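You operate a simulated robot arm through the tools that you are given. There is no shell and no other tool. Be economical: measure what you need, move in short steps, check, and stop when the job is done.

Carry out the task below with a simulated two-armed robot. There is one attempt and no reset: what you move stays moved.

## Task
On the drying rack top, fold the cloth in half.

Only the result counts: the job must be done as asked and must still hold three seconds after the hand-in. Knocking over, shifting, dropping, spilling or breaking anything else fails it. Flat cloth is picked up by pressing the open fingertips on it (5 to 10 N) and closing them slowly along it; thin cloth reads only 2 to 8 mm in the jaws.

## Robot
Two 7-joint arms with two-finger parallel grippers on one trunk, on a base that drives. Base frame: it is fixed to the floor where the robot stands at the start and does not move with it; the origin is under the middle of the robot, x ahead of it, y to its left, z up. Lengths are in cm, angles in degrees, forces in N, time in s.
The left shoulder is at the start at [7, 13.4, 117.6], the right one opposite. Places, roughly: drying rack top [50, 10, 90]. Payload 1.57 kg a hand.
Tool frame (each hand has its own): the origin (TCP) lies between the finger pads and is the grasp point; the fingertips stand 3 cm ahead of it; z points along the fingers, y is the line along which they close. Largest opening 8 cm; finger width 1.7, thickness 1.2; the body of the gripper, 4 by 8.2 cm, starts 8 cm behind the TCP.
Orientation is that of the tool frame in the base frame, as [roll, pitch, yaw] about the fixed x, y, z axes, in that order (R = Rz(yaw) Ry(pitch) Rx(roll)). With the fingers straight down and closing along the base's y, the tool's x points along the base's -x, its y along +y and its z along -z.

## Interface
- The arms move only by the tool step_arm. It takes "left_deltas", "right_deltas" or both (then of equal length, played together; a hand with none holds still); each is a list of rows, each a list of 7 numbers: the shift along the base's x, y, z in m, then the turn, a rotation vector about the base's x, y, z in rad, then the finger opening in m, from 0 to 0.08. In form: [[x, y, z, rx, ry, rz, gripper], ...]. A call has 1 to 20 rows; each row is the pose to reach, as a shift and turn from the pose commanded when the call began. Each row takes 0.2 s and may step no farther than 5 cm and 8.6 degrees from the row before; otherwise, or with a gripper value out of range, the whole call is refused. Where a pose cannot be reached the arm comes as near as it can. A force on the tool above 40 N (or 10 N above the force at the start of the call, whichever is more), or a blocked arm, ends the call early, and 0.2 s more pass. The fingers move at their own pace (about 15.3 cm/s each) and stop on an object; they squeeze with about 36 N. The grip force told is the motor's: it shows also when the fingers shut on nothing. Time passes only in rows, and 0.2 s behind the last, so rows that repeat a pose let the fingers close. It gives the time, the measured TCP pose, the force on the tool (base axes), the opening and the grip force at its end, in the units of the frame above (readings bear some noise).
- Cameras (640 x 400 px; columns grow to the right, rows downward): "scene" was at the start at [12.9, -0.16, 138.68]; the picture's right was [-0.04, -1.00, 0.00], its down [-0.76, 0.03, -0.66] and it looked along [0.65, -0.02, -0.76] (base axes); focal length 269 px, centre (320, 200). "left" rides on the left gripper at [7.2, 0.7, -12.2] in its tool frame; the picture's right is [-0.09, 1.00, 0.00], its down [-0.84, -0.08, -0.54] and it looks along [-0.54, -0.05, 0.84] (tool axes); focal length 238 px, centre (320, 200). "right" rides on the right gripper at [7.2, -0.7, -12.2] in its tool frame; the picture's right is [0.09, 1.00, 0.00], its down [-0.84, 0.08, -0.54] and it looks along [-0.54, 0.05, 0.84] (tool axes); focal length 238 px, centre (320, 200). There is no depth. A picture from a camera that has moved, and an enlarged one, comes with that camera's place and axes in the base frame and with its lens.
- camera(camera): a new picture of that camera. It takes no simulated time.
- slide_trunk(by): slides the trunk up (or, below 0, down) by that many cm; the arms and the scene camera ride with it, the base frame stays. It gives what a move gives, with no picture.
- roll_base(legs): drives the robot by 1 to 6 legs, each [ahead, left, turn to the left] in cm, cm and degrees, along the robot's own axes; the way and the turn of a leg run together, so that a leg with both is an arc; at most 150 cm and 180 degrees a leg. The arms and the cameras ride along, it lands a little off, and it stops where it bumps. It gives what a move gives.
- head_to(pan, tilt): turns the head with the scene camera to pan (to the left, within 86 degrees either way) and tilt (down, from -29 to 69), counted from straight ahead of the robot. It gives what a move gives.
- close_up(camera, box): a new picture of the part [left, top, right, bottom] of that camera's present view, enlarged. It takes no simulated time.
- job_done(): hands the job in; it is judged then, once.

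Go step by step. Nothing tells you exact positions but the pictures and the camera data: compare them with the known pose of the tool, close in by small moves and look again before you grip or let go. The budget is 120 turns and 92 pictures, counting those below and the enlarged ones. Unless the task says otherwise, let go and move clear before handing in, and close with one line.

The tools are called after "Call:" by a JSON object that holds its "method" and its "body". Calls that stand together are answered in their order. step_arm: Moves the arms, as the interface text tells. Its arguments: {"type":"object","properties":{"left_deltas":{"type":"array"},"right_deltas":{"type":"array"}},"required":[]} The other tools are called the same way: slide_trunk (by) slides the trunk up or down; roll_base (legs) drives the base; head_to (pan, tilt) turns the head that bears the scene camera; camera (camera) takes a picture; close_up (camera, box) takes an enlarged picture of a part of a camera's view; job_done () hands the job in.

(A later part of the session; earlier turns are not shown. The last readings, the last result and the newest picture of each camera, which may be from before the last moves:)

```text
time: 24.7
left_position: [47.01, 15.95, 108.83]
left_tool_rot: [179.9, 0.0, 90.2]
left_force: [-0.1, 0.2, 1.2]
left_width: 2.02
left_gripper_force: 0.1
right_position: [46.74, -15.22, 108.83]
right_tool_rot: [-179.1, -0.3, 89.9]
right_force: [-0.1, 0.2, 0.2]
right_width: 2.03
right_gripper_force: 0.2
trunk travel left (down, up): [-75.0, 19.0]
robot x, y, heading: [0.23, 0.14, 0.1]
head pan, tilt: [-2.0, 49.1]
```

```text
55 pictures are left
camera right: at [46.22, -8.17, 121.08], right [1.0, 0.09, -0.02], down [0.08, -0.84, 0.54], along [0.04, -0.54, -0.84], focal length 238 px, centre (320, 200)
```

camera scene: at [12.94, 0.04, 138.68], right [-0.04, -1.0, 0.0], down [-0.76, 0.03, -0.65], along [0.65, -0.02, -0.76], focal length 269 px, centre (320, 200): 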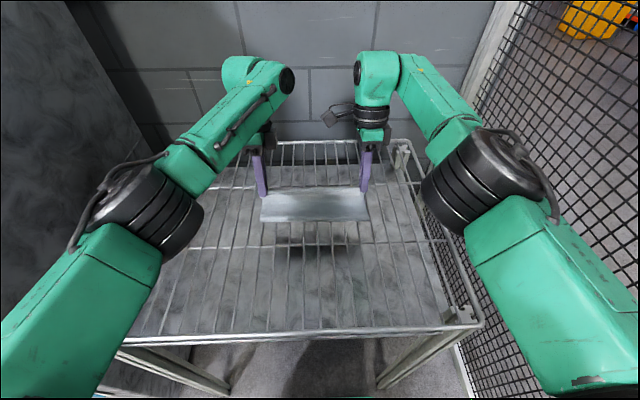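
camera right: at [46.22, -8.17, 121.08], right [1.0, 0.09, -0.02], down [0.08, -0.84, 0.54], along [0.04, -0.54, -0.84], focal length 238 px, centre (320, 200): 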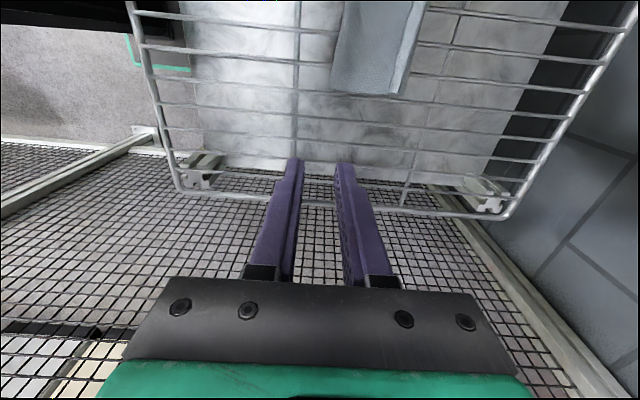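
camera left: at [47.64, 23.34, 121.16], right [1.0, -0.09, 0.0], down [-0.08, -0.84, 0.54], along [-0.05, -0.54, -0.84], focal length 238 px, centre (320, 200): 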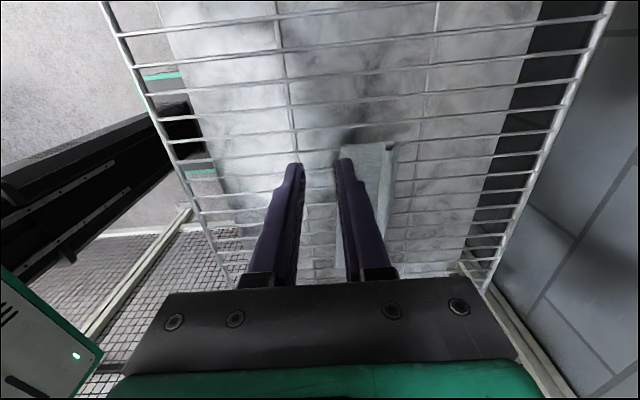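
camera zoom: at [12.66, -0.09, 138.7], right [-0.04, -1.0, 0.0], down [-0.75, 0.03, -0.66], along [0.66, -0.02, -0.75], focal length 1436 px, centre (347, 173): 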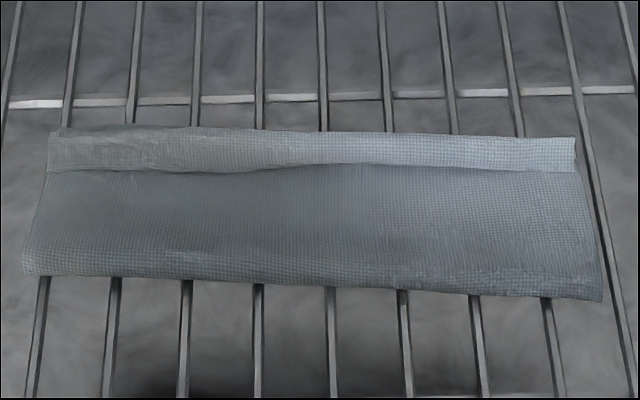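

A 2–3 cm band shows along the far edge. I need to know whether it is the lower layer or a turned strip, so I'll zoom in from the sides.

Call:
{"method": "close_up", "body": {"camera": "left", "box": [310, 120, 430, 210]}}

Call:
{"method": "close_up", "body": {"camera": "right", "box": [310, 0, 460, 110]}}

```text
4.44 times, centred on (370, 165) of left
camera zoom: at [47.64, 23.34, 121.16], right [1.0, -0.09, 0.0], down [-0.08, -0.84, 0.54], along [-0.05, -0.54, -0.84], focal length 1059 px, centre (98, 356)
```

zoom: 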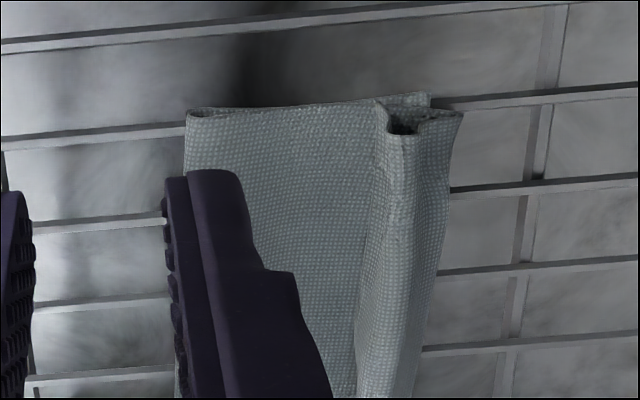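

```text
3.64 times, centred on (385, 55) of right
camera zoom: at [46.22, -8.17, 121.08], right [1.0, 0.09, -0.02], down [0.08, -0.84, 0.54], along [0.04, -0.54, -0.84], focal length 867 px, centre (84, 727)
```

zoom: 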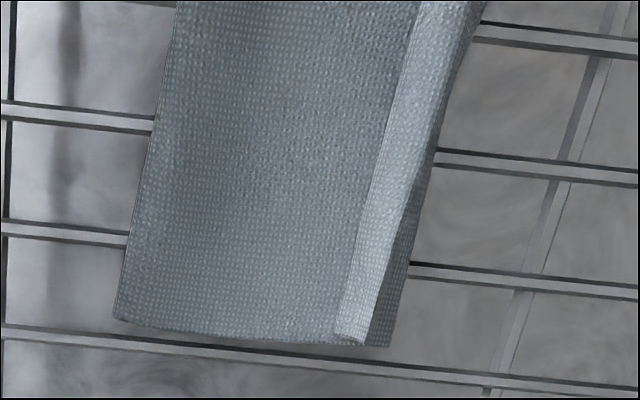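

The upper layer reaches the far edge, but with a hump of slack standing just before it, because the fold line sits too far forward. I'll straddle the hump with slightly open fingers: the front finger pins the edge while the rear finger draws the slack back toward the fold.

Call:
{"method": "step_arm", "body": {"left_deltas": [[0.03, -0.02, 0, 0, 0, 0, 0.022], [0.06, -0.04, -0.02, 0, 0, 0, 0.022], [0.079, -0.05, -0.06, 0, 0, 0, 0.022], [0.079, -0.05, -0.1, 0, 0, 0, 0.022], [0.079, -0.05, -0.128, 0, 0, 0, 0.022], [0.079, -0.05, -0.128, 0, 0, 0, 0.022]], "right_deltas": [[0.03, 0.02, 0, 0, 0, 0, 0.022], [0.06, 0.04, -0.02, 0, 0, 0, 0.022], [0.079, 0.053, -0.06, 0, 0, 0, 0.022], [0.079, 0.053, -0.1, 0, 0, 0, 0.022], [0.079, 0.053, -0.128, 0, 0, 0, 0.022], [0.079, 0.053, -0.128, 0, 0, 0, 0.022]]}}

Call:
{"method": "camera", "body": {"camera": "left"}}

Call:
{"method": "camera", "body": {"camera": "right"}}

Call:
{"method": "close_up", "body": {"camera": "scene", "box": [230, 150, 400, 250]}}

```text
time: 26.1
left_position: [55.5, 11.29, 95.92]
left_tool_rot: [180.0, 0.1, 90.0]
left_force: [0.6, 0.5, 0.5]
left_width: 2.16
left_gripper_force: 0.1
right_position: [54.95, -10.29, 95.74]
right_tool_rot: [-179.0, -0.3, 89.9]
right_force: [-0.6, 0.5, 0.5]
right_width: 2.2
right_gripper_force: 0.1
trunk travel left (down, up): [-75.0, 19.0]
robot x, y, heading: [-0.3, -0.01, -0.2]
head pan, tilt: [-2.0, 49.1]
```

```text
52 pictures are left
camera left: at [56.17, 18.42, 108.08], right [1.0, -0.09, 0.0], down [-0.08, -0.84, 0.54], along [-0.05, -0.54, -0.84], focal length 238 px, centre (320, 200)
```

left: 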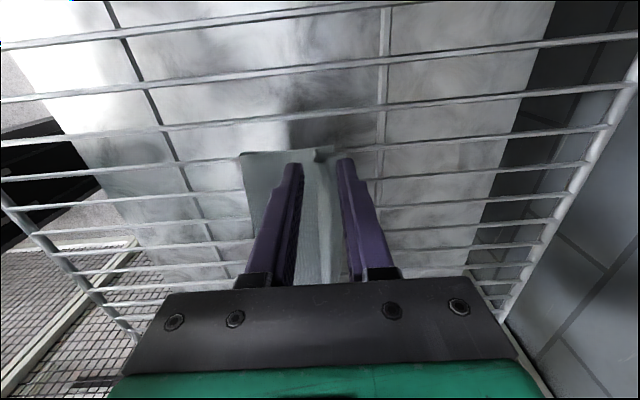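

```text
51 pictures are left
camera right: at [54.49, -3.17, 108.05], right [1.0, 0.09, -0.02], down [0.08, -0.84, 0.54], along [0.03, -0.54, -0.84], focal length 238 px, centre (320, 200)
```

right: 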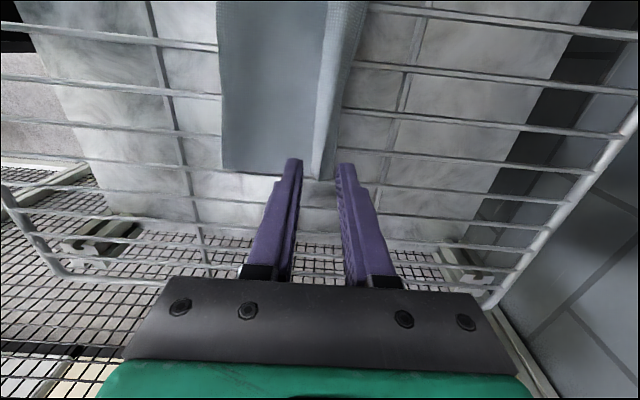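

```text
3.76 times, centred on (315, 200) of scene
camera zoom: at [12.89, -0.15, 138.68], right [-0.04, -1.0, 0.0], down [-0.76, 0.03, -0.66], along [0.65, -0.02, -0.76], focal length 1014 px, centre (339, 200)
```

zoom: 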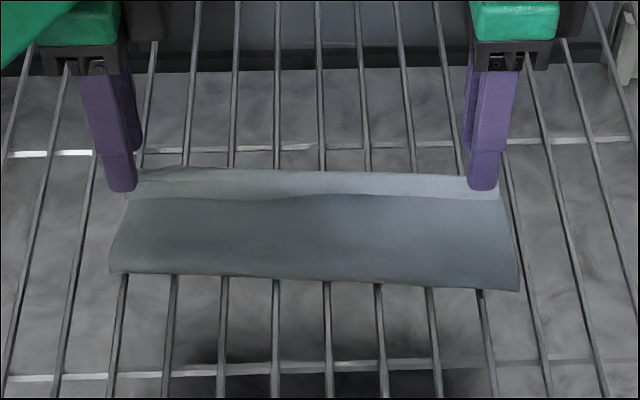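

I'll nudge the hands into position and lower to light contact.

Call:
{"method": "step_arm", "body": {"left_deltas": [[-0.006, -0.004, 0, 0, 0, 0, 0.022], [-0.006, -0.004, -0.007, 0, 0, 0, 0.022], [-0.006, -0.004, -0.014, 0, 0, 0, 0.022], [-0.006, -0.004, -0.02, 0, 0, 0, 0.022], [-0.006, -0.004, -0.025, 0, 0, 0, 0.022]], "right_deltas": [[-0.002, 0.005, 0, 0, 0, 0, 0.022], [-0.002, 0.005, -0.007, 0, 0, 0, 0.022], [-0.002, 0.005, -0.014, 0, 0, 0, 0.022], [-0.002, 0.005, -0.02, 0, 0, 0, 0.022], [-0.002, 0.005, -0.025, 0, 0, 0, 0.022]]}}

Call:
{"method": "camera", "body": {"camera": "left"}}

Call:
{"method": "camera", "body": {"camera": "right"}}

```text
time: 27.3
left_position: [54.94, 10.88, 93.38]
left_tool_rot: [180.0, 0.1, 90.0]
left_force: [-0.2, -0.3, 0.8]
left_width: 2.2
left_gripper_force: 0.1
right_position: [54.6, -9.72, 93.27]
right_tool_rot: [-179.0, -0.3, 90.0]
right_force: [0.7, 0.2, -0.6]
right_width: 2.2
right_gripper_force: 0.1
trunk travel left (down, up): [-75.0, 19.0]
robot x, y, heading: [0.05, 0.08, 0.2]
head pan, tilt: [-2.0, 49.1]
```

```text
49 pictures are left
camera left: at [55.59, 17.94, 105.62], right [1.0, -0.09, 0.0], down [-0.08, -0.84, 0.54], along [-0.05, -0.54, -0.84], focal length 238 px, centre (320, 200)
```

left: 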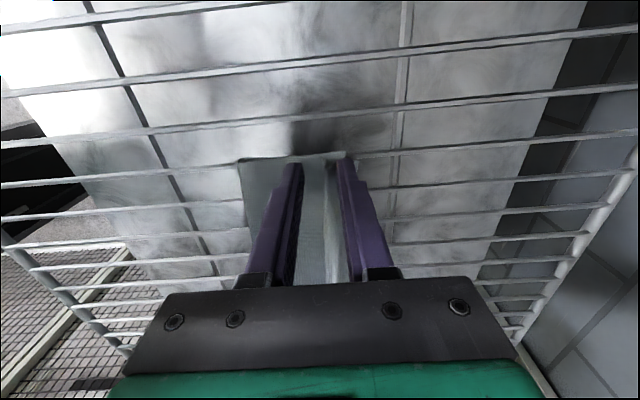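

```text
48 pictures are left
camera right: at [54.3, -2.61, 105.51], right [1.0, 0.09, -0.02], down [0.09, -0.84, 0.54], along [0.03, -0.54, -0.84], focal length 238 px, centre (320, 200)
```

right: 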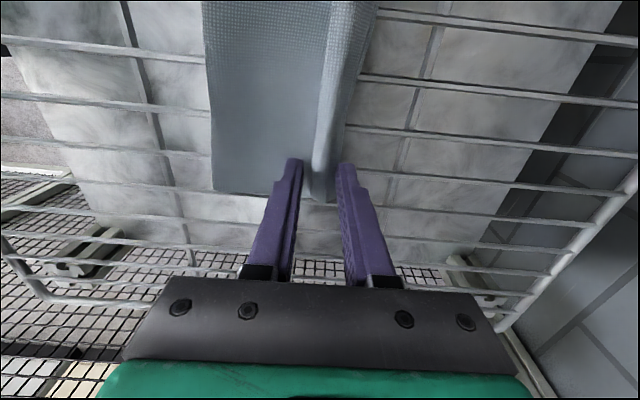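

The humps sit neatly between the fingers. I'll press gently (about 1.5–2.5 mm), then open while moving back so the front finger stays put.

Call:
{"method": "step_arm", "body": {"left_deltas": [[0, 0, -0.002, 0, 0, 0, 0.022], [0, 0, -0.0035, 0, 0, 0, 0.022], [0, 0, -0.0035, 0, 0, 0, 0.022]], "right_deltas": [[0, 0, -0.002, 0, 0, 0, 0.022], [0, 0, -0.0035, 0, 0, 0, 0.022], [0, 0, -0.0035, 0, 0, 0, 0.022]]}}

```text
time: 28.1
left_position: [54.69, 10.6, 93.22]
left_tool_rot: [179.8, 0.2, 89.9]
left_force: [0.7, 0.2, 5.4]
left_width: 2.24
left_gripper_force: 0.3
right_position: [54.73, -9.77, 93.13]
right_tool_rot: [-179.1, -0.4, 89.9]
right_force: [1.2, 0.2, 7.9]
right_width: 2.24
right_gripper_force: 0.2
trunk travel left (down, up): [-75.0, 19.0]
robot x, y, heading: [0.12, 0.16, 0.1]
head pan, tilt: [-2.0, 49.1]
```

Call:
{"method": "step_arm", "body": {"left_deltas": [[-0.002, 0, 0, 0, 0, 0, 0.026], [-0.004, 0, 0, 0, 0, 0, 0.03], [-0.006, 0, 0, 0, 0, 0, 0.034], [-0.008, 0, 0, 0, 0, 0, 0.038], [-0.01, 0, 0, 0, 0, 0, 0.042], [-0.012, 0, 0, 0, 0, 0, 0.046], [-0.014, 0, 0, 0, 0, 0, 0.05], [-0.016, 0, 0, 0, 0, 0, 0.054], [-0.018, 0, 0, 0, 0, 0, 0.058]], "right_deltas": [[-0.002, 0, 0, 0, 0, 0, 0.026], [-0.004, 0, 0, 0, 0, 0, 0.03], [-0.006, 0, 0, 0, 0, 0, 0.034], [-0.008, 0, 0, 0, 0, 0, 0.038], [-0.01, 0, 0, 0, 0, 0, 0.042], [-0.012, 0, 0, 0, 0, 0, 0.046], [-0.014, 0, 0, 0, 0, 0, 0.05], [-0.016, 0, 0, 0, 0, 0, 0.054], [-0.018, 0, 0, 0, 0, 0, 0.058]]}}

Call:
{"method": "camera", "body": {"camera": "left"}}

Call:
{"method": "camera", "body": {"camera": "right"}}

Call:
{"method": "close_up", "body": {"camera": "scene", "box": [230, 150, 400, 250]}}

```text
time: 30.1
left_position: [52.72, 10.75, 93.15]
left_tool_rot: [179.9, 0.1, 90.0]
left_force: [-0.9, -1.1, 3.4]
left_width: 5.45
left_gripper_force: 0.1
right_position: [52.78, -9.63, 93.22]
right_tool_rot: [-179.2, -0.3, 89.9]
right_force: [1.6, 0.1, 11.3]
right_width: 5.91
right_gripper_force: 0.3
trunk travel left (down, up): [-75.0, 19.0]
robot x, y, heading: [-0.15, 0.19, -0.1]
head pan, tilt: [-2.0, 49.1]
```

```text
47 pictures are left
camera left: at [53.39, 17.99, 105.42], right [1.0, -0.09, 0.0], down [-0.08, -0.84, 0.54], along [-0.05, -0.54, -0.84], focal length 238 px, centre (320, 200)
```

left: 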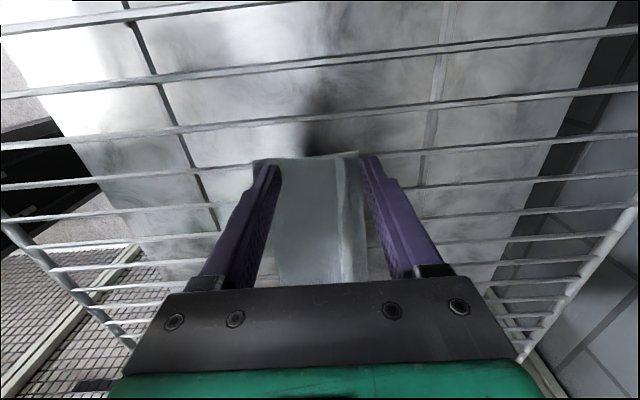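

```text
46 pictures are left
camera right: at [52.4, -2.57, 105.44], right [1.0, 0.09, -0.01], down [0.08, -0.84, 0.54], along [0.04, -0.53, -0.84], focal length 238 px, centre (320, 200)
```

right: 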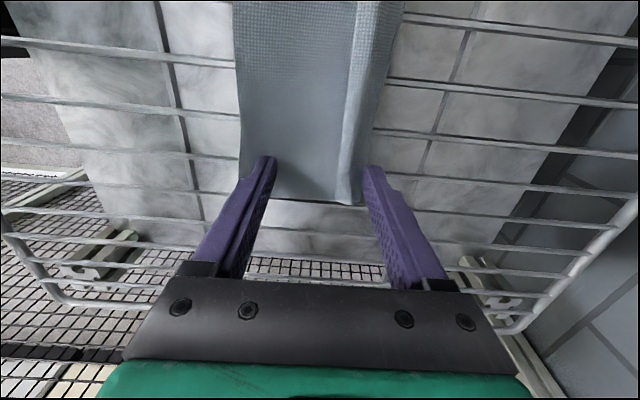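

```text
3.76 times, centred on (315, 200) of scene
camera zoom: at [12.65, -0.14, 138.71], right [-0.04, -1.0, 0.0], down [-0.75, 0.03, -0.66], along [0.66, -0.02, -0.75], focal length 1014 px, centre (339, 200)
```

zoom: 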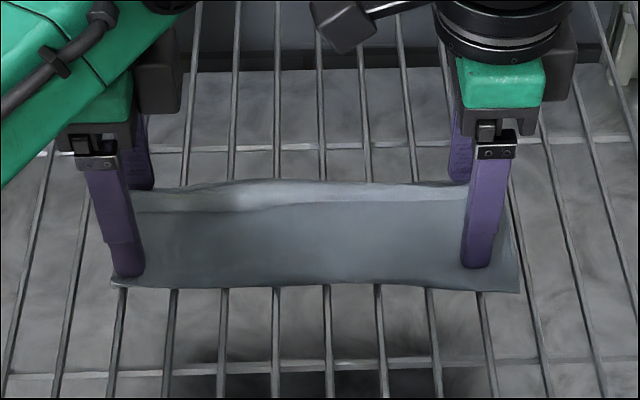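

The slack partly shifted. I'll zoom on both ends to understand the cross-section.

Call:
{"method": "close_up", "body": {"camera": "left", "box": [230, 130, 400, 240]}}

Call:
{"method": "close_up", "body": {"camera": "right", "box": [220, 90, 420, 220]}}

```text
3.64 times, centred on (315, 185) of left
camera zoom: at [53.39, 17.99, 105.42], right [1.0, -0.09, 0.0], down [-0.08, -0.84, 0.54], along [-0.05, -0.54, -0.84], focal length 867 px, centre (338, 254)
```

zoom: 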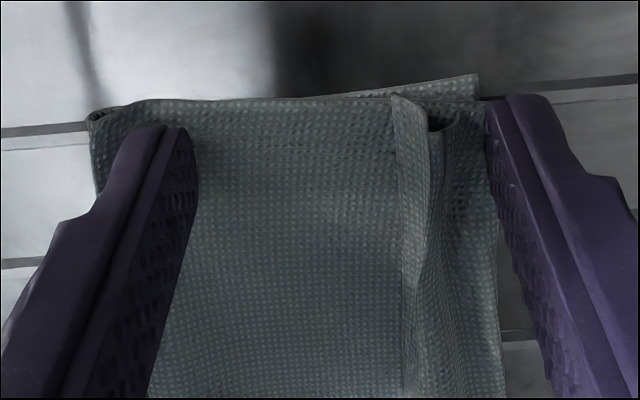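

```text
3.08 times, centred on (320, 155) of right
camera zoom: at [52.4, -2.57, 105.44], right [1.0, 0.09, -0.01], down [0.08, -0.84, 0.54], along [0.04, -0.53, -0.84], focal length 733 px, centre (320, 338)
```

zoom: 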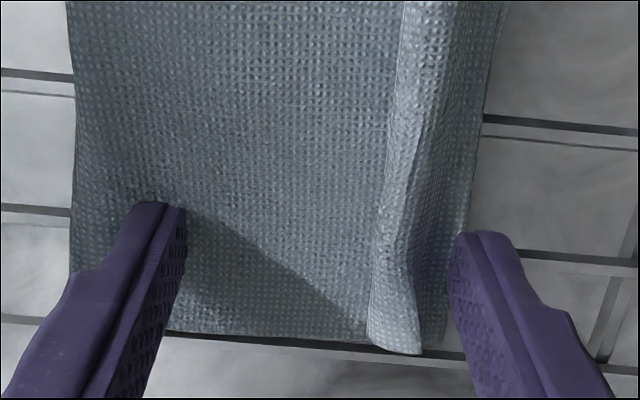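

The cross-section is clear now: the top layer's end strip (about 2 cm) curled back over itself. I'll lift, turn both hands to close along y and open wide, so four fingertips can wipe the flap forward.

Call:
{"method": "step_arm", "body": {"left_deltas": [[0, 0, 0.03, 0, 0, 0, 0.058], [0, 0, 0.07, 0, 0, 0, 0.058], [-0.005, 0, 0.1, 0, 0, 0.13, 0.058], [-0.01, 0, 0.1, 0, 0, 0.26, 0.058], [-0.02, 0, 0.1, 0, 0, 0.39, 0.06], [-0.02, 0, 0.1, 0, 0, 0.52, 0.06], [-0.02, 0, 0.1, 0, 0, 0.65, 0.065], [-0.02, 0, 0.1, 0, 0, 0.78, 0.07], [-0.02, -0.01, 0.1, 0, 0, 0.91, 0.075], [-0.02, -0.02, 0.1, 0, 0, 1.04, 0.08], [-0.02, -0.03, 0.1, 0, 0, 1.17, 0.08], [-0.02, -0.04, 0.1, 0, 0, 1.3, 0.08], [-0.02, -0.042, 0.1, 0, 0, 1.44, 0.08], [-0.02, -0.042, 0.1, 0, 0, 1.571, 0.08]], "right_deltas": [[0, 0, 0.03, 0, 0, 0, 0.058], [0, 0, 0.07, 0, 0, 0, 0.058], [-0.005, 0, 0.1, 0, 0, 0.13, 0.058], [-0.01, 0, 0.1, 0, 0, 0.26, 0.058], [-0.02, 0, 0.1, 0, 0, 0.39, 0.06], [-0.02, 0, 0.1, 0, 0, 0.52, 0.06], [-0.02, 0, 0.1, 0, 0, 0.65, 0.065], [-0.02, 0, 0.1, 0, 0, 0.78, 0.07], [-0.02, 0.0, 0.1, 0, 0, 0.91, 0.075], [-0.02, 0.01, 0.1, 0, 0, 1.04, 0.08], [-0.02, 0.02, 0.1, 0, 0, 1.17, 0.08], [-0.02, 0.03, 0.1, 0, 0, 1.3, 0.08], [-0.02, 0.031, 0.1, 0, 0, 1.44, 0.08], [-0.02, 0.031, 0.1, 0, 0, 1.571, 0.08]]}}

Call:
{"method": "camera", "body": {"camera": "scene"}}

Call:
{"method": "camera", "body": {"camera": "left"}}

Call:
{"method": "camera", "body": {"camera": "right"}}

```text
time: 33.1
left_position: [50.88, 6.58, 103.02]
left_tool_rot: [179.9, 0.2, -179.9]
left_force: [-0.5, 0.3, -0.7]
left_width: 7.98
left_gripper_force: 0.1
right_position: [51.06, -6.62, 103.17]
right_tool_rot: [-179.0, -0.3, -180.0]
right_force: [0.1, 0.1, -0.4]
right_width: 8.02
right_gripper_force: 0.0
trunk travel left (down, up): [-75.0, 19.0]
robot x, y, heading: [-0.11, 0.25, 0.0]
head pan, tilt: [-2.0, 49.1]
```

```text
42 pictures are left
camera scene: at [12.91, -0.16, 138.68], right [-0.04, -1.0, 0.0], down [-0.76, 0.03, -0.66], along [0.65, -0.02, -0.76], focal length 269 px, centre (320, 200)
```

scene: 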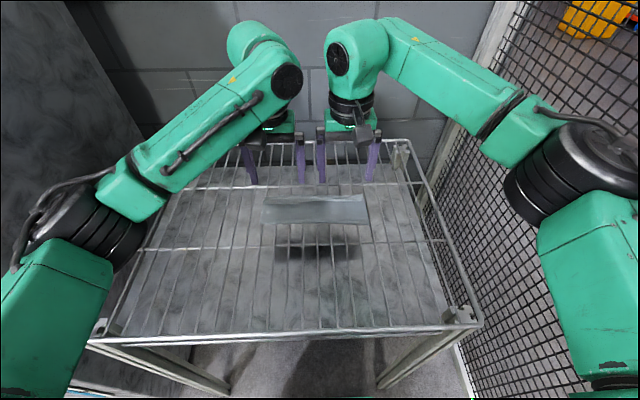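

```text
41 pictures are left
camera left: at [43.74, 7.22, 115.32], right [0.09, 1.0, 0.0], down [0.84, -0.07, 0.54], along [0.54, -0.05, -0.84], focal length 238 px, centre (320, 200)
```

left: 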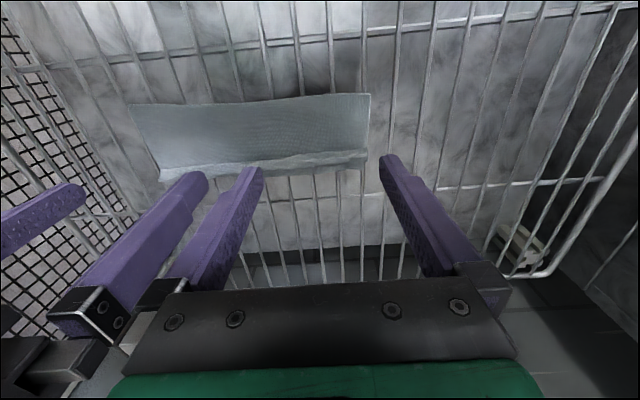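

```text
40 pictures are left
camera right: at [43.89, -7.1, 115.37], right [-0.09, 1.0, -0.02], down [0.84, 0.09, 0.54], along [0.53, 0.04, -0.84], focal length 238 px, centre (320, 200)
```

right: 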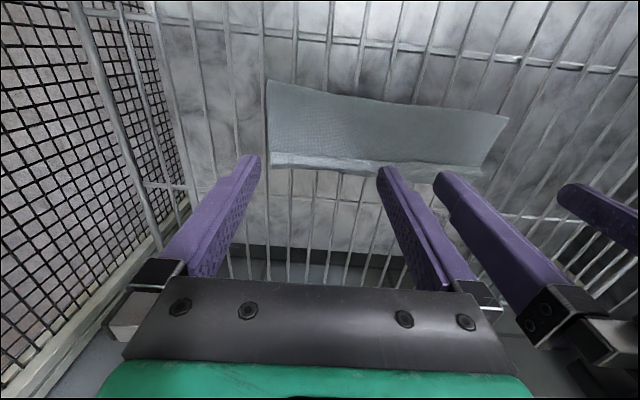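

Call:
{"method": "close_up", "body": {"camera": "left", "box": [230, 85, 390, 185]}}

Call:
{"method": "close_up", "body": {"camera": "right", "box": [250, 70, 410, 180]}}

```text
4.00 times, centred on (310, 135) of left
camera zoom: at [43.74, 7.22, 115.32], right [0.09, 1.0, 0.0], down [0.84, -0.07, 0.54], along [0.54, -0.05, -0.84], focal length 953 px, centre (360, 460)
```

zoom: 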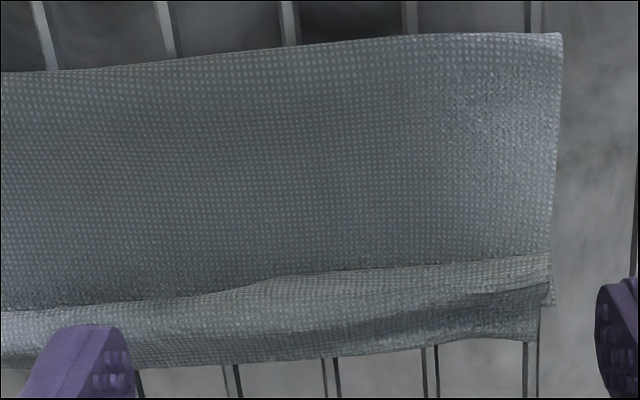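

```text
3.64 times, centred on (330, 125) of right
camera zoom: at [43.89, -7.1, 115.37], right [-0.09, 1.0, -0.02], down [0.84, 0.09, 0.54], along [0.53, 0.04, -0.84], focal length 867 px, centre (284, 473)
```

zoom: 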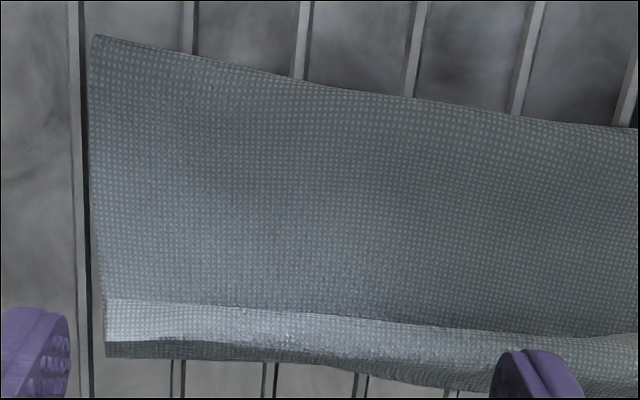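

I'll lower the four tips just behind the flap, at about 0.9 cm above the wires, and wipe forward.

Call:
{"method": "step_arm", "body": {"left_deltas": [[0, 0, -0.03, 0, 0, 0, 0.08], [0, 0, -0.06, 0, 0, 0, 0.08], [0, 0, -0.08, 0, 0, 0, 0.08], [0, 0, -0.088, 0, 0, 0, 0.08], [0.006, 0, -0.088, 0, 0, 0, 0.08], [0.012, 0, -0.088, 0, 0, 0, 0.08], [0.018, 0, -0.088, 0, 0, 0, 0.08], [0.024, 0, -0.088, 0, 0, 0, 0.08], [0.03, 0, -0.088, 0, 0, 0, 0.08], [0.036, 0, -0.087, 0, 0, 0, 0.08], [0.042, 0, -0.086, 0, 0, 0, 0.08], [0.048, 0, -0.085, 0, 0, 0, 0.08], [0.054, 0, -0.085, 0, 0, 0, 0.08], [0.06, 0, -0.085, 0, 0, 0, 0.08]], "right_deltas": [[0, 0, -0.03, 0, 0, 0, 0.08], [0, 0, -0.06, 0, 0, 0, 0.08], [0, 0, -0.08, 0, 0, 0, 0.08], [0, 0, -0.089, 0, 0, 0, 0.08], [0.006, 0, -0.089, 0, 0, 0, 0.08], [0.012, 0, -0.089, 0, 0, 0, 0.08], [0.018, 0, -0.089, 0, 0, 0, 0.08], [0.024, 0, -0.089, 0, 0, 0, 0.08], [0.03, 0, -0.089, 0, 0, 0, 0.08], [0.036, 0, -0.088, 0, 0, 0, 0.08], [0.042, 0, -0.087, 0, 0, 0, 0.08], [0.048, 0, -0.086, 0, 0, 0, 0.08], [0.054, 0, -0.086, 0, 0, 0, 0.08], [0.06, 0, -0.086, 0, 0, 0, 0.08]]}}

Call:
{"method": "camera", "body": {"camera": "left"}}

Call:
{"method": "camera", "body": {"camera": "right"}}

```text
time: 36.1
left_position: [56.92, 6.44, 94.62]
left_tool_rot: [-179.9, 0.1, 179.9]
left_force: [0.3, -0.5, 0.3]
left_width: 8.0
left_gripper_force: 0.1
right_position: [56.97, -6.57, 94.31]
right_tool_rot: [-179.0, -0.2, 179.7]
right_force: [-0.5, 0.6, 0.0]
right_width: 7.98
right_gripper_force: 0.1
trunk travel left (down, up): [-75.0, 19.0]
robot x, y, heading: [-0.26, -0.15, 0.1]
head pan, tilt: [-2.0, 49.1]
```

```text
37 pictures are left
camera left: at [49.85, 7.1, 106.82], right [0.09, 1.0, 0.0], down [0.84, -0.08, 0.54], along [0.54, -0.05, -0.84], focal length 238 px, centre (320, 200)
```

left: 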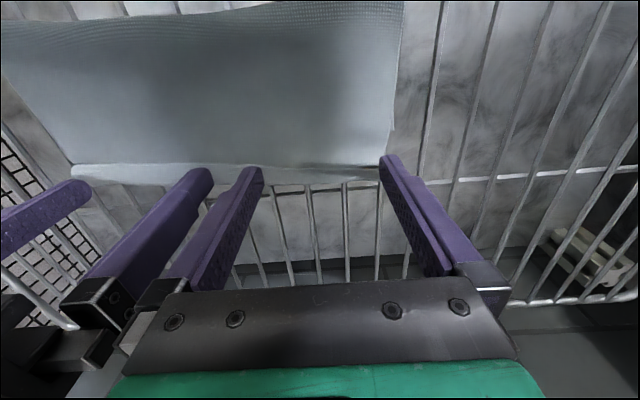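

```text
36 pictures are left
camera right: at [49.83, -6.92, 106.62], right [-0.09, 1.0, -0.02], down [0.84, 0.08, 0.54], along [0.54, 0.03, -0.84], focal length 238 px, centre (320, 200)
```

right: 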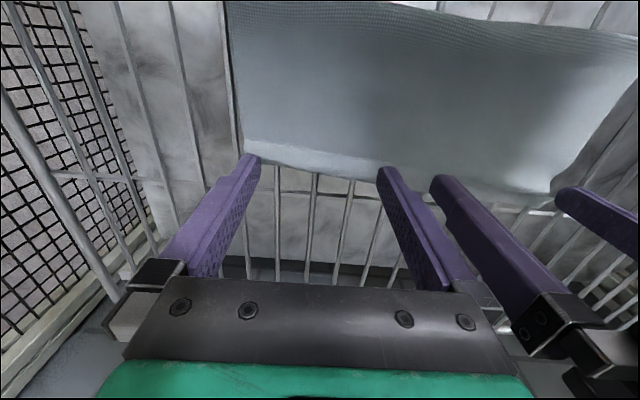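

The band shrank noticeably. Zooming in to check.

Call:
{"method": "close_up", "body": {"camera": "left", "box": [210, 80, 420, 210]}}

Call:
{"method": "close_up", "body": {"camera": "right", "box": [220, 90, 420, 210]}}

```text
3.05 times, centred on (315, 145) of left
camera zoom: at [49.85, 7.1, 106.82], right [0.09, 1.0, 0.0], down [0.84, -0.08, 0.54], along [0.54, -0.05, -0.84], focal length 726 px, centre (335, 368)
```

zoom: 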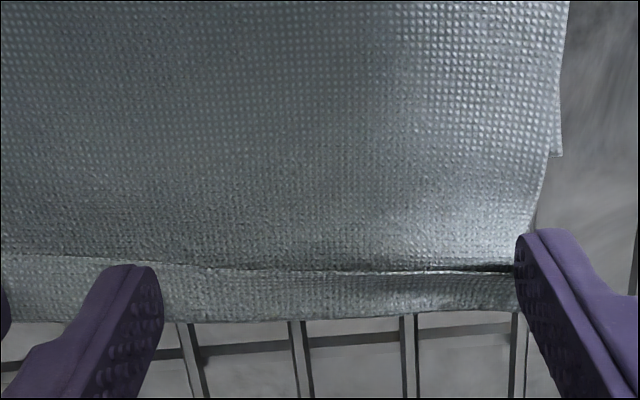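

```text
3.20 times, centred on (320, 150) of right
camera zoom: at [49.83, -6.92, 106.62], right [-0.09, 1.0, -0.02], down [0.84, 0.08, 0.54], along [0.54, 0.03, -0.84], focal length 763 px, centre (320, 360)
```

zoom: 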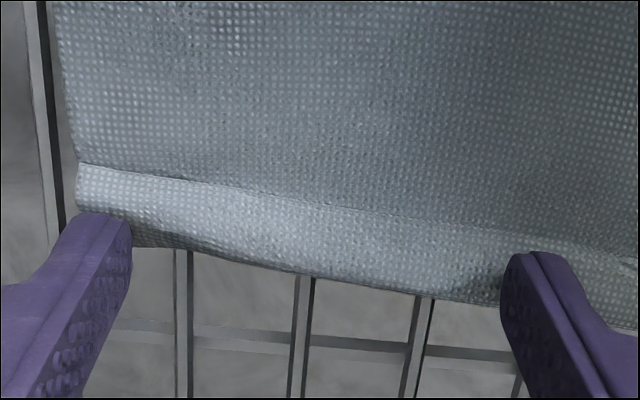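

The top layer's end now lies forward, but it overhangs the lower edge by 2–3 cm, so I need to draw the top edge back. I'll lift, turn the hands back to close along x, and look again.

Call:
{"method": "step_arm", "body": {"left_deltas": [[0, 0, 0.03, 0, 0, 0, 0.08], [0, 0, 0.07, 0, 0, 0, 0.08], [-0.01, 0, 0.1, 0, 0, -0.13, 0.08], [-0.02, 0, 0.1, 0, 0, -0.26, 0.07], [-0.03, 0.01, 0.1, 0, 0, -0.39, 0.06], [-0.03, 0.02, 0.1, 0, 0, -0.52, 0.05], [-0.03, 0.03, 0.1, 0, 0, -0.65, 0.04], [-0.03, 0.04, 0.1, 0, 0, -0.78, 0.035], [-0.03, 0.05, 0.1, 0, 0, -0.91, 0.035], [-0.03, 0.06, 0.1, 0, 0, -1.04, 0.035], [-0.03, 0.07, 0.1, 0, 0, -1.17, 0.035], [-0.03, 0.075, 0.1, 0, 0, -1.3, 0.035], [-0.03, 0.075, 0.1, 0, 0, -1.44, 0.035], [-0.03, 0.075, 0.1, 0, 0, -1.571, 0.035]], "right_deltas": [[0, 0, 0.03, 0, 0, 0, 0.08], [0, 0, 0.07, 0, 0, 0, 0.08], [-0.01, 0, 0.1, 0, 0, -0.13, 0.08], [-0.02, 0, 0.1, 0, 0, -0.26, 0.07], [-0.03, -0.01, 0.1, 0, 0, -0.39, 0.06], [-0.03, -0.02, 0.1, 0, 0, -0.52, 0.05], [-0.03, -0.03, 0.1, 0, 0, -0.65, 0.04], [-0.03, -0.04, 0.1, 0, 0, -0.78, 0.035], [-0.03, -0.05, 0.1, 0, 0, -0.91, 0.035], [-0.03, -0.06, 0.1, 0, 0, -1.04, 0.035], [-0.03, -0.07, 0.1, 0, 0, -1.17, 0.035], [-0.03, -0.07, 0.1, 0, 0, -1.3, 0.035], [-0.03, -0.07, 0.1, 0, 0, -1.44, 0.035], [-0.03, -0.07, 0.1, 0, 0, -1.571, 0.035]]}}

Call:
{"method": "close_up", "body": {"camera": "scene", "box": [245, 170, 385, 240]}}

Call:
{"method": "close_up", "body": {"camera": "left", "box": [290, 110, 440, 220]}}

Call:
{"method": "close_up", "body": {"camera": "right", "box": [250, 0, 450, 130]}}

```text
time: 39.1
left_position: [54.02, 13.92, 104.53]
left_tool_rot: [-180.0, 0.0, 90.0]
left_force: [0.0, 0.1, 0.5]
left_width: 3.5
left_gripper_force: 0.1
right_position: [54.0, -13.54, 104.34]
right_tool_rot: [-179.0, -0.3, 89.6]
right_force: [0.6, 1.1, -0.4]
right_width: 3.53
right_gripper_force: 0.0
trunk travel left (down, up): [-75.0, 19.0]
robot x, y, heading: [0.26, 0.06, 0.1]
head pan, tilt: [-2.0, 49.1]
```

```text
4.57 times, centred on (315, 205) of scene
camera zoom: at [12.91, -0.17, 138.68], right [-0.04, -1.0, 0.0], down [-0.76, 0.03, -0.66], along [0.65, -0.02, -0.76], focal length 1231 px, centre (343, 177)
```

zoom: 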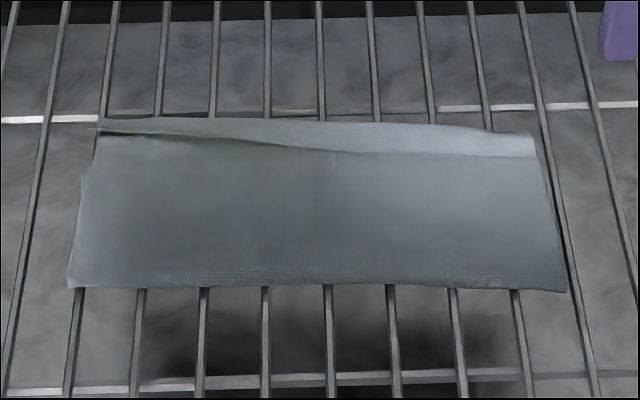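

```text
3.64 times, centred on (365, 165) of left
camera zoom: at [54.74, 21.26, 116.8], right [1.0, -0.09, 0.0], down [-0.08, -0.84, 0.54], along [-0.05, -0.54, -0.84], focal length 867 px, centre (156, 327)
```

zoom: 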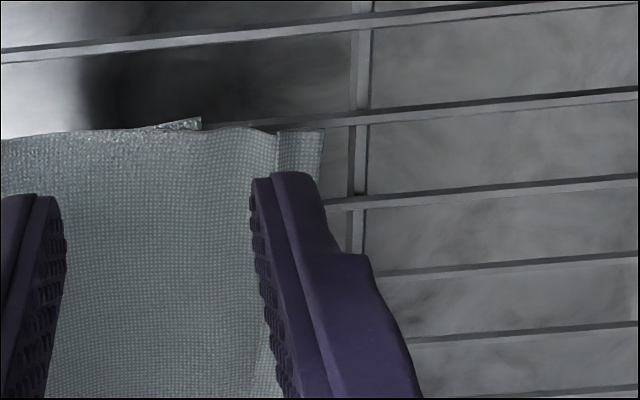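

```text
3.08 times, centred on (350, 65) of right
camera zoom: at [53.56, -6.51, 116.62], right [1.0, 0.09, -0.02], down [0.08, -0.84, 0.54], along [0.03, -0.54, -0.84], focal length 733 px, centre (228, 615)
```

zoom: 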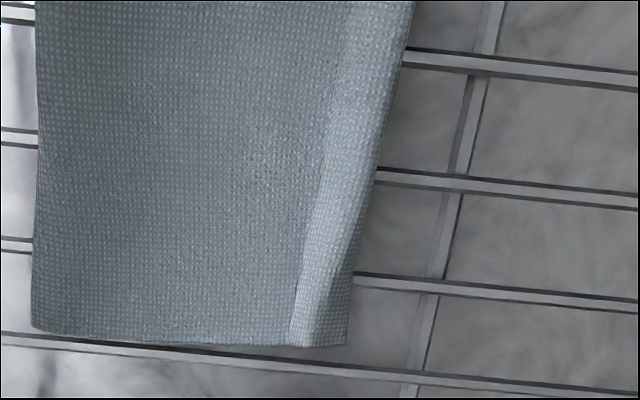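

The overhang is single-layer: left top edge x≈59.1 versus lower edge 55.3, and on the right the curl front is at 57.6. I'll pinch just this overhang with both hands.

Call:
{"method": "step_arm", "body": {"left_deltas": [[0.03, -0.02, -0.01, 0, 0, 0, 0.022], [0.042, -0.029, -0.04, 0, 0, 0, 0.022], [0.042, -0.029, -0.08, 0, 0, 0, 0.022], [0.042, -0.029, -0.1, 0, 0, 0, 0.022], [0.042, -0.029, -0.11, 0, 0, 0, 0.022], [0.042, -0.029, -0.11, 0, 0, 0, 0.022]], "right_deltas": [[0.02, 0.02, -0.01, 0, 0, 0, 0.022], [0.031, 0.037, -0.04, 0, 0, 0, 0.022], [0.031, 0.037, -0.08, 0, 0, 0, 0.022], [0.031, 0.037, -0.1, 0, 0, 0, 0.022], [0.031, 0.037, -0.108, 0, 0, 0, 0.022], [0.031, 0.037, -0.108, 0, 0, 0, 0.022]]}}

Call:
{"method": "camera", "body": {"camera": "left"}}

Call:
{"method": "camera", "body": {"camera": "right"}}

```text
time: 40.5
left_position: [58.19, 11.23, 93.69]
left_tool_rot: [180.0, 0.0, 89.9]
left_force: [-0.3, 0.0, -0.2]
left_width: 2.21
left_gripper_force: 0.0
right_position: [57.15, -10.01, 93.69]
right_tool_rot: [-179.1, -0.3, 89.9]
right_force: [0.0, -0.3, -0.8]
right_width: 2.19
right_gripper_force: 0.1
trunk travel left (down, up): [-75.0, 19.0]
robot x, y, heading: [0.12, 0.14, 0.0]
head pan, tilt: [-2.0, 49.1]
```

```text
30 pictures are left
camera left: at [58.88, 18.4, 105.82], right [1.0, -0.09, 0.0], down [-0.08, -0.84, 0.54], along [-0.05, -0.54, -0.84], focal length 238 px, centre (320, 200)
```

left: 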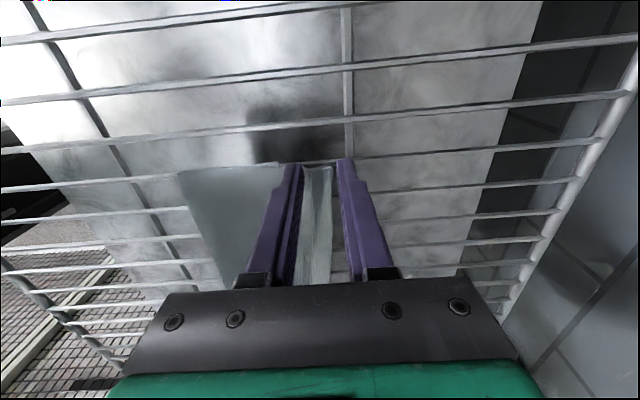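

```text
29 pictures are left
camera right: at [56.71, -2.89, 105.93], right [1.0, 0.09, -0.02], down [0.09, -0.84, 0.54], along [0.03, -0.54, -0.84], focal length 238 px, centre (320, 200)
```

right: 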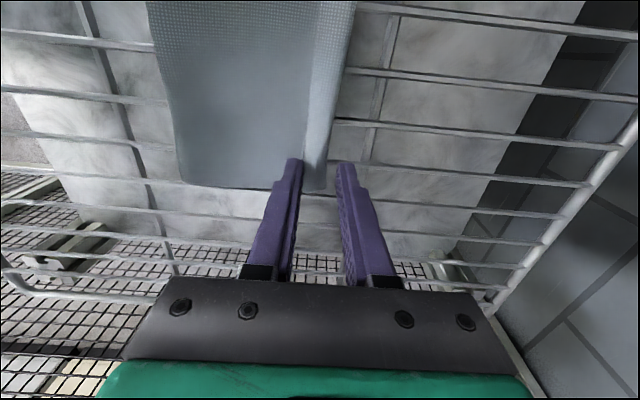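

Both strips sit between the fingers. I'll press lightly and close slowly.

Call:
{"method": "step_arm", "body": {"left_deltas": [[0, 0, -0.004, 0, 0, 0, 0.022], [0, 0, -0.007, 0, 0, 0, 0.022], [0, 0, -0.007, 0, 0, 0, 0.019], [0, 0, -0.007, 0, 0, 0, 0.016], [0, 0, -0.007, 0, 0, 0, 0.013], [0, 0, -0.007, 0, 0, 0, 0.01], [0, 0, -0.007, 0, 0, 0, 0.007], [0, 0, -0.007, 0, 0, 0, 0.004], [0, 0, -0.007, 0, 0, 0, 0.0], [0, 0, -0.007, 0, 0, 0, 0.0], [0, 0, 0.003, 0, 0, 0, 0.0], [0, 0, 0.013, 0, 0, 0, 0.0]], "right_deltas": [[0, 0, -0.004, 0, 0, 0, 0.022], [0, 0, -0.007, 0, 0, 0, 0.022], [0, 0, -0.007, 0, 0, 0, 0.019], [0, 0, -0.007, 0, 0, 0, 0.016], [0, 0, -0.007, 0, 0, 0, 0.013], [0, 0, -0.007, 0, 0, 0, 0.01], [0, 0, -0.007, 0, 0, 0, 0.007], [0, 0, -0.007, 0, 0, 0, 0.004], [0, 0, -0.007, 0, 0, 0, 0.0], [0, 0, -0.007, 0, 0, 0, 0.0], [0, 0, 0.003, 0, 0, 0, 0.0], [0, 0, 0.013, 0, 0, 0, 0.0]]}}

Call:
{"method": "camera", "body": {"camera": "left"}}

Call:
{"method": "camera", "body": {"camera": "right"}}

```text
time: 43.1
left_position: [58.05, 11.16, 95.04]
left_tool_rot: [179.9, 0.1, 90.1]
left_force: [-0.2, -0.3, 0.2]
left_width: 0.22
left_gripper_force: 23.9
right_position: [56.91, -10.0, 95.03]
right_tool_rot: [-179.0, -0.3, 89.9]
right_force: [-0.3, 0.1, -0.7]
right_width: 0.19
right_gripper_force: 23.2
trunk travel left (down, up): [-75.0, 19.0]
robot x, y, heading: [-0.1, -0.11, 0.2]
head pan, tilt: [-2.0, 49.1]
```

```text
28 pictures are left
camera left: at [58.77, 18.33, 107.35], right [1.0, -0.09, 0.0], down [-0.08, -0.84, 0.54], along [-0.05, -0.54, -0.84], focal length 238 px, centre (320, 200)
```

left: 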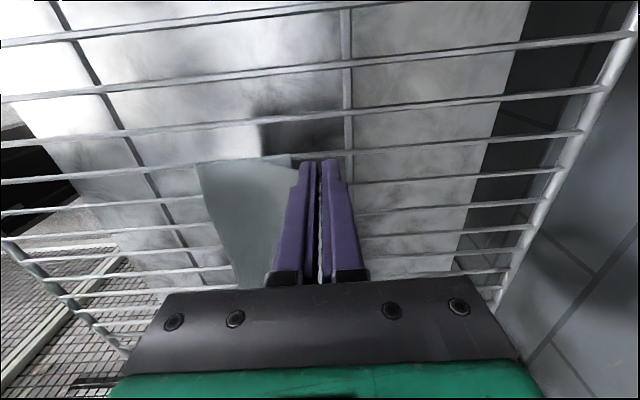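

```text
27 pictures are left
camera right: at [56.53, -2.85, 107.26], right [1.0, 0.09, -0.02], down [0.08, -0.84, 0.54], along [0.03, -0.54, -0.84], focal length 238 px, centre (320, 200)
```

right: 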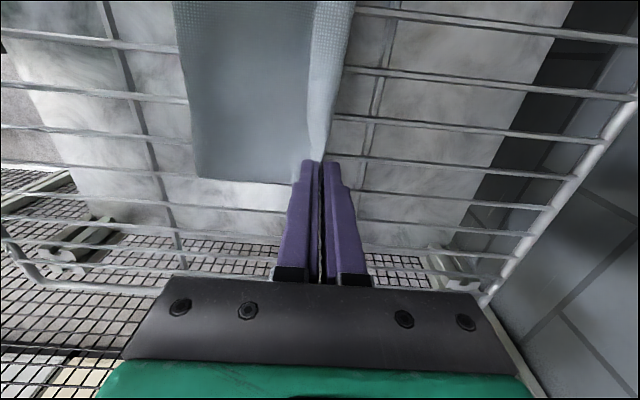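

Both overhangs are held. I'll bring the edge back up and over so the lower half lies out to a proper mid-line at x≈44.5, then re-lay it on a nearly taut arc.

Call:
{"method": "step_arm", "body": {"left_deltas": [[-0.005, 0, 0.02, 0, 0, 0, 0], [-0.015, 0, 0.035, 0, 0, 0, 0], [-0.03, 0, 0.05, 0, 0, 0, 0], [-0.045, 0, 0.06, 0, 0, 0, 0], [-0.06, 0, 0.068, 0, 0, 0, 0], [-0.075, 0, 0.075, 0, 0, 0, 0], [-0.09, 0, 0.08, 0, 0, 0, 0], [-0.105, 0, 0.083, 0, 0, 0, 0], [-0.12, 0, 0.083, 0, 0, 0, 0], [-0.135, 0, 0.083, 0, 0, 0, 0]], "right_deltas": [[-0.005, 0, 0.02, 0, 0, 0, 0], [-0.014, 0, 0.035, 0, 0, 0, 0], [-0.028, 0, 0.05, 0, 0, 0, 0], [-0.042, 0, 0.06, 0, 0, 0, 0], [-0.056, 0, 0.068, 0, 0, 0, 0], [-0.07, 0, 0.075, 0, 0, 0, 0], [-0.085, 0, 0.08, 0, 0, 0, 0], [-0.1, 0, 0.083, 0, 0, 0, 0], [-0.114, 0, 0.083, 0, 0, 0, 0], [-0.127, 0, 0.083, 0, 0, 0, 0]]}}

Call:
{"method": "camera", "body": {"camera": "left"}}

Call:
{"method": "camera", "body": {"camera": "right"}}

Call:
{"method": "close_up", "body": {"camera": "scene", "box": [220, 150, 400, 260]}}

```text
time: 45.3
left_position: [44.51, 11.11, 103.18]
left_tool_rot: [180.0, 0.0, 90.0]
left_force: [-0.1, 0.1, 0.0]
left_width: 0.2
left_gripper_force: 24.0
right_position: [44.34, -10.0, 103.24]
right_tool_rot: [-178.9, -0.3, 89.8]
right_force: [-0.7, 0.3, -0.1]
right_width: 0.19
right_gripper_force: 23.2
trunk travel left (down, up): [-75.0, 19.0]
robot x, y, heading: [0.11, -0.09, -0.1]
head pan, tilt: [-2.0, 49.1]
```

```text
26 pictures are left
camera left: at [45.22, 18.35, 115.36], right [1.0, -0.09, 0.0], down [-0.08, -0.84, 0.54], along [-0.05, -0.54, -0.84], focal length 238 px, centre (320, 200)
```

left: 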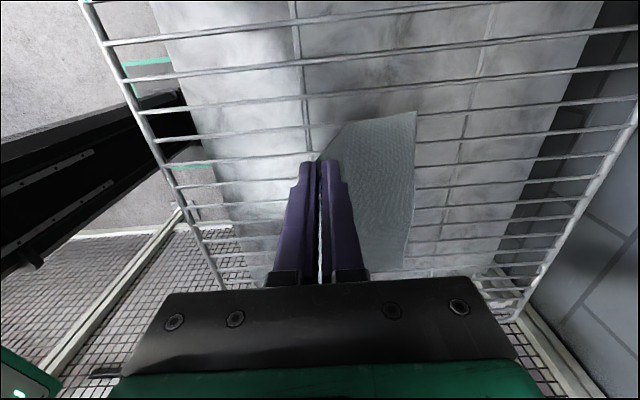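

```text
25 pictures are left
camera right: at [43.86, -2.88, 115.56], right [1.0, 0.09, -0.02], down [0.08, -0.84, 0.54], along [0.03, -0.54, -0.84], focal length 238 px, centre (320, 200)
```

right: 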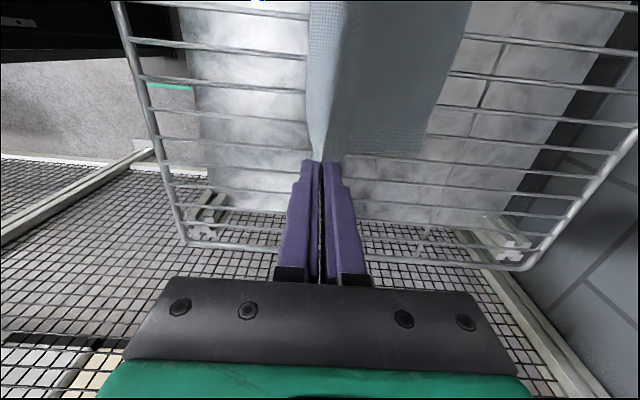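

```text
3.56 times, centred on (310, 205) of scene
camera zoom: at [12.8, -0.16, 138.69], right [-0.04, -1.0, 0.0], down [-0.75, 0.03, -0.66], along [0.66, -0.02, -0.76], focal length 957 px, centre (356, 182)
```

zoom: 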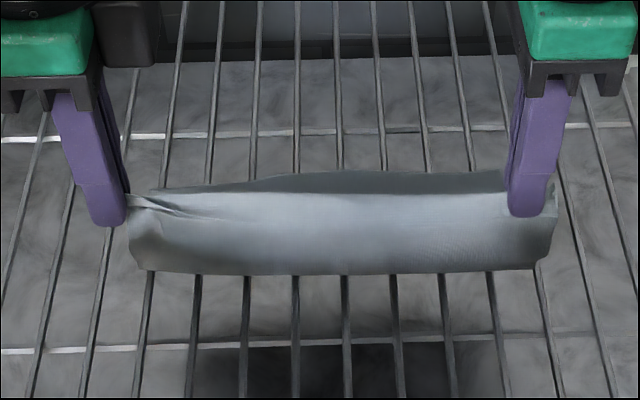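

The lower half still needs laying back farther. I'll dip the edge back and down to roll the lower half flat to x≈44.

Call:
{"method": "step_arm", "body": {"left_deltas": [[-0.01, 0, -0.01, 0, 0, 0, 0], [-0.02, 0, -0.02, 0, 0, 0, 0], [-0.03, 0, -0.035, 0, 0, 0, 0], [-0.04, 0, -0.05, 0, 0, 0, 0], [-0.05, 0, -0.06, 0, 0, 0, 0], [-0.055, 0, -0.065, 0, 0, 0, 0]], "right_deltas": [[-0.01, 0, -0.01, 0, 0, 0, 0], [-0.02, 0, -0.02, 0, 0, 0, 0], [-0.03, 0, -0.035, 0, 0, 0, 0], [-0.04, 0, -0.05, 0, 0, 0, 0], [-0.05, 0, -0.06, 0, 0, 0, 0], [-0.055, 0, -0.065, 0, 0, 0, 0]]}}

Call:
{"method": "camera", "body": {"camera": "left"}}

Call:
{"method": "close_up", "body": {"camera": "scene", "box": [220, 160, 400, 270]}}

```text
time: 46.7
left_position: [39.12, 11.1, 96.8]
left_tool_rot: [-180.0, 0.2, 90.1]
left_force: [0.2, 0.3, 0.1]
left_width: 0.2
left_gripper_force: 23.6
right_position: [38.77, -9.85, 96.85]
right_tool_rot: [-178.9, -0.4, 90.0]
right_force: [0.0, 0.6, 0.1]
right_width: 0.18
right_gripper_force: 23.7
trunk travel left (down, up): [-75.0, 19.0]
robot x, y, heading: [-0.1, -0.04, -0.1]
head pan, tilt: [-2.0, 49.1]
```

```text
23 pictures are left
camera left: at [39.86, 18.33, 108.92], right [1.0, -0.09, 0.0], down [-0.08, -0.84, 0.54], along [-0.05, -0.54, -0.84], focal length 238 px, centre (320, 200)
```

left: 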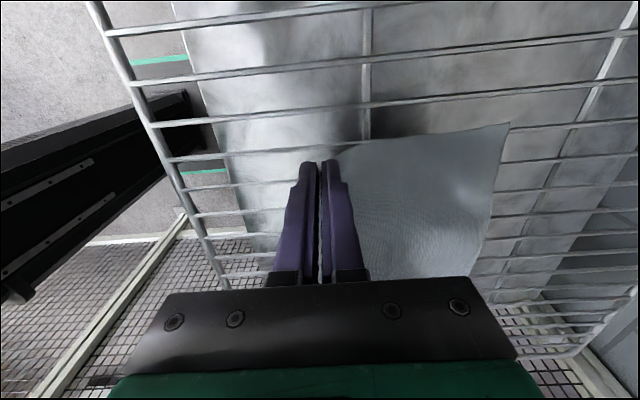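

```text
3.56 times, centred on (310, 215) of scene
camera zoom: at [12.9, -0.15, 138.68], right [-0.04, -1.0, 0.0], down [-0.76, 0.03, -0.66], along [0.65, -0.02, -0.76], focal length 957 px, centre (356, 147)
```

zoom: 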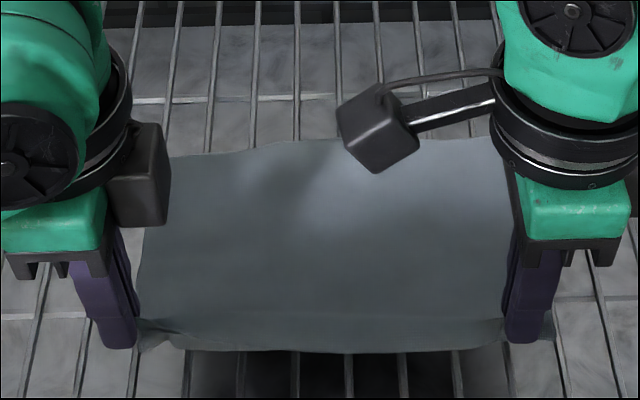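

The cloth is nearly flat again. I'll draw the near edge farther back and lower, to take up slack and learn its true length.

Call:
{"method": "step_arm", "body": {"left_deltas": [[-0.01, 0, -0.01, 0, 0, 0, 0], [-0.02, 0, -0.02, 0, 0, 0, 0], [-0.03, 0, -0.025, 0, 0, 0, 0], [-0.035, 0, -0.025, 0, 0, 0, 0]], "right_deltas": [[-0.01, 0, -0.01, 0, 0, 0, 0], [-0.02, 0, -0.02, 0, 0, 0, 0], [-0.03, 0, -0.025, 0, 0, 0, 0], [-0.035, 0, -0.025, 0, 0, 0, 0]]}}

Call:
{"method": "close_up", "body": {"camera": "scene", "box": [220, 170, 400, 290]}}

```text
time: 47.7
left_position: [35.77, 11.1, 94.08]
left_tool_rot: [179.9, 0.1, 90.1]
left_force: [-0.7, -0.1, 0.7]
left_width: 0.22
left_gripper_force: 23.7
right_position: [35.3, -9.84, 94.26]
right_tool_rot: [-179.0, -0.3, 89.9]
right_force: [-0.4, 0.4, 0.9]
right_width: 0.17
right_gripper_force: 23.5
trunk travel left (down, up): [-75.0, 19.0]
robot x, y, heading: [0.12, 0.08, 0.1]
head pan, tilt: [-2.0, 49.1]
```

```text
3.33 times, centred on (310, 230) of scene
camera zoom: at [12.87, -0.16, 138.68], right [-0.04, -1.0, 0.0], down [-0.75, 0.03, -0.66], along [0.65, -0.02, -0.76], focal length 898 px, centre (353, 100)
```

zoom: 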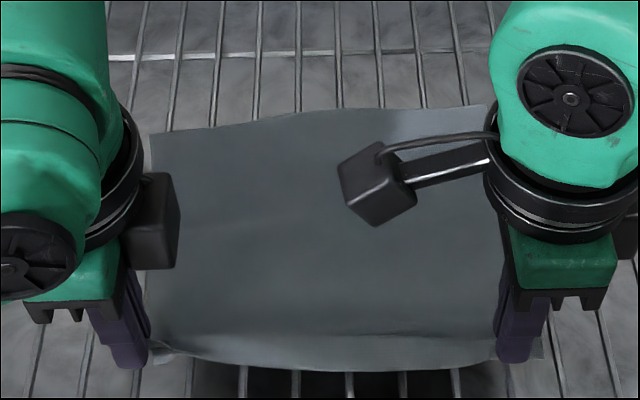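

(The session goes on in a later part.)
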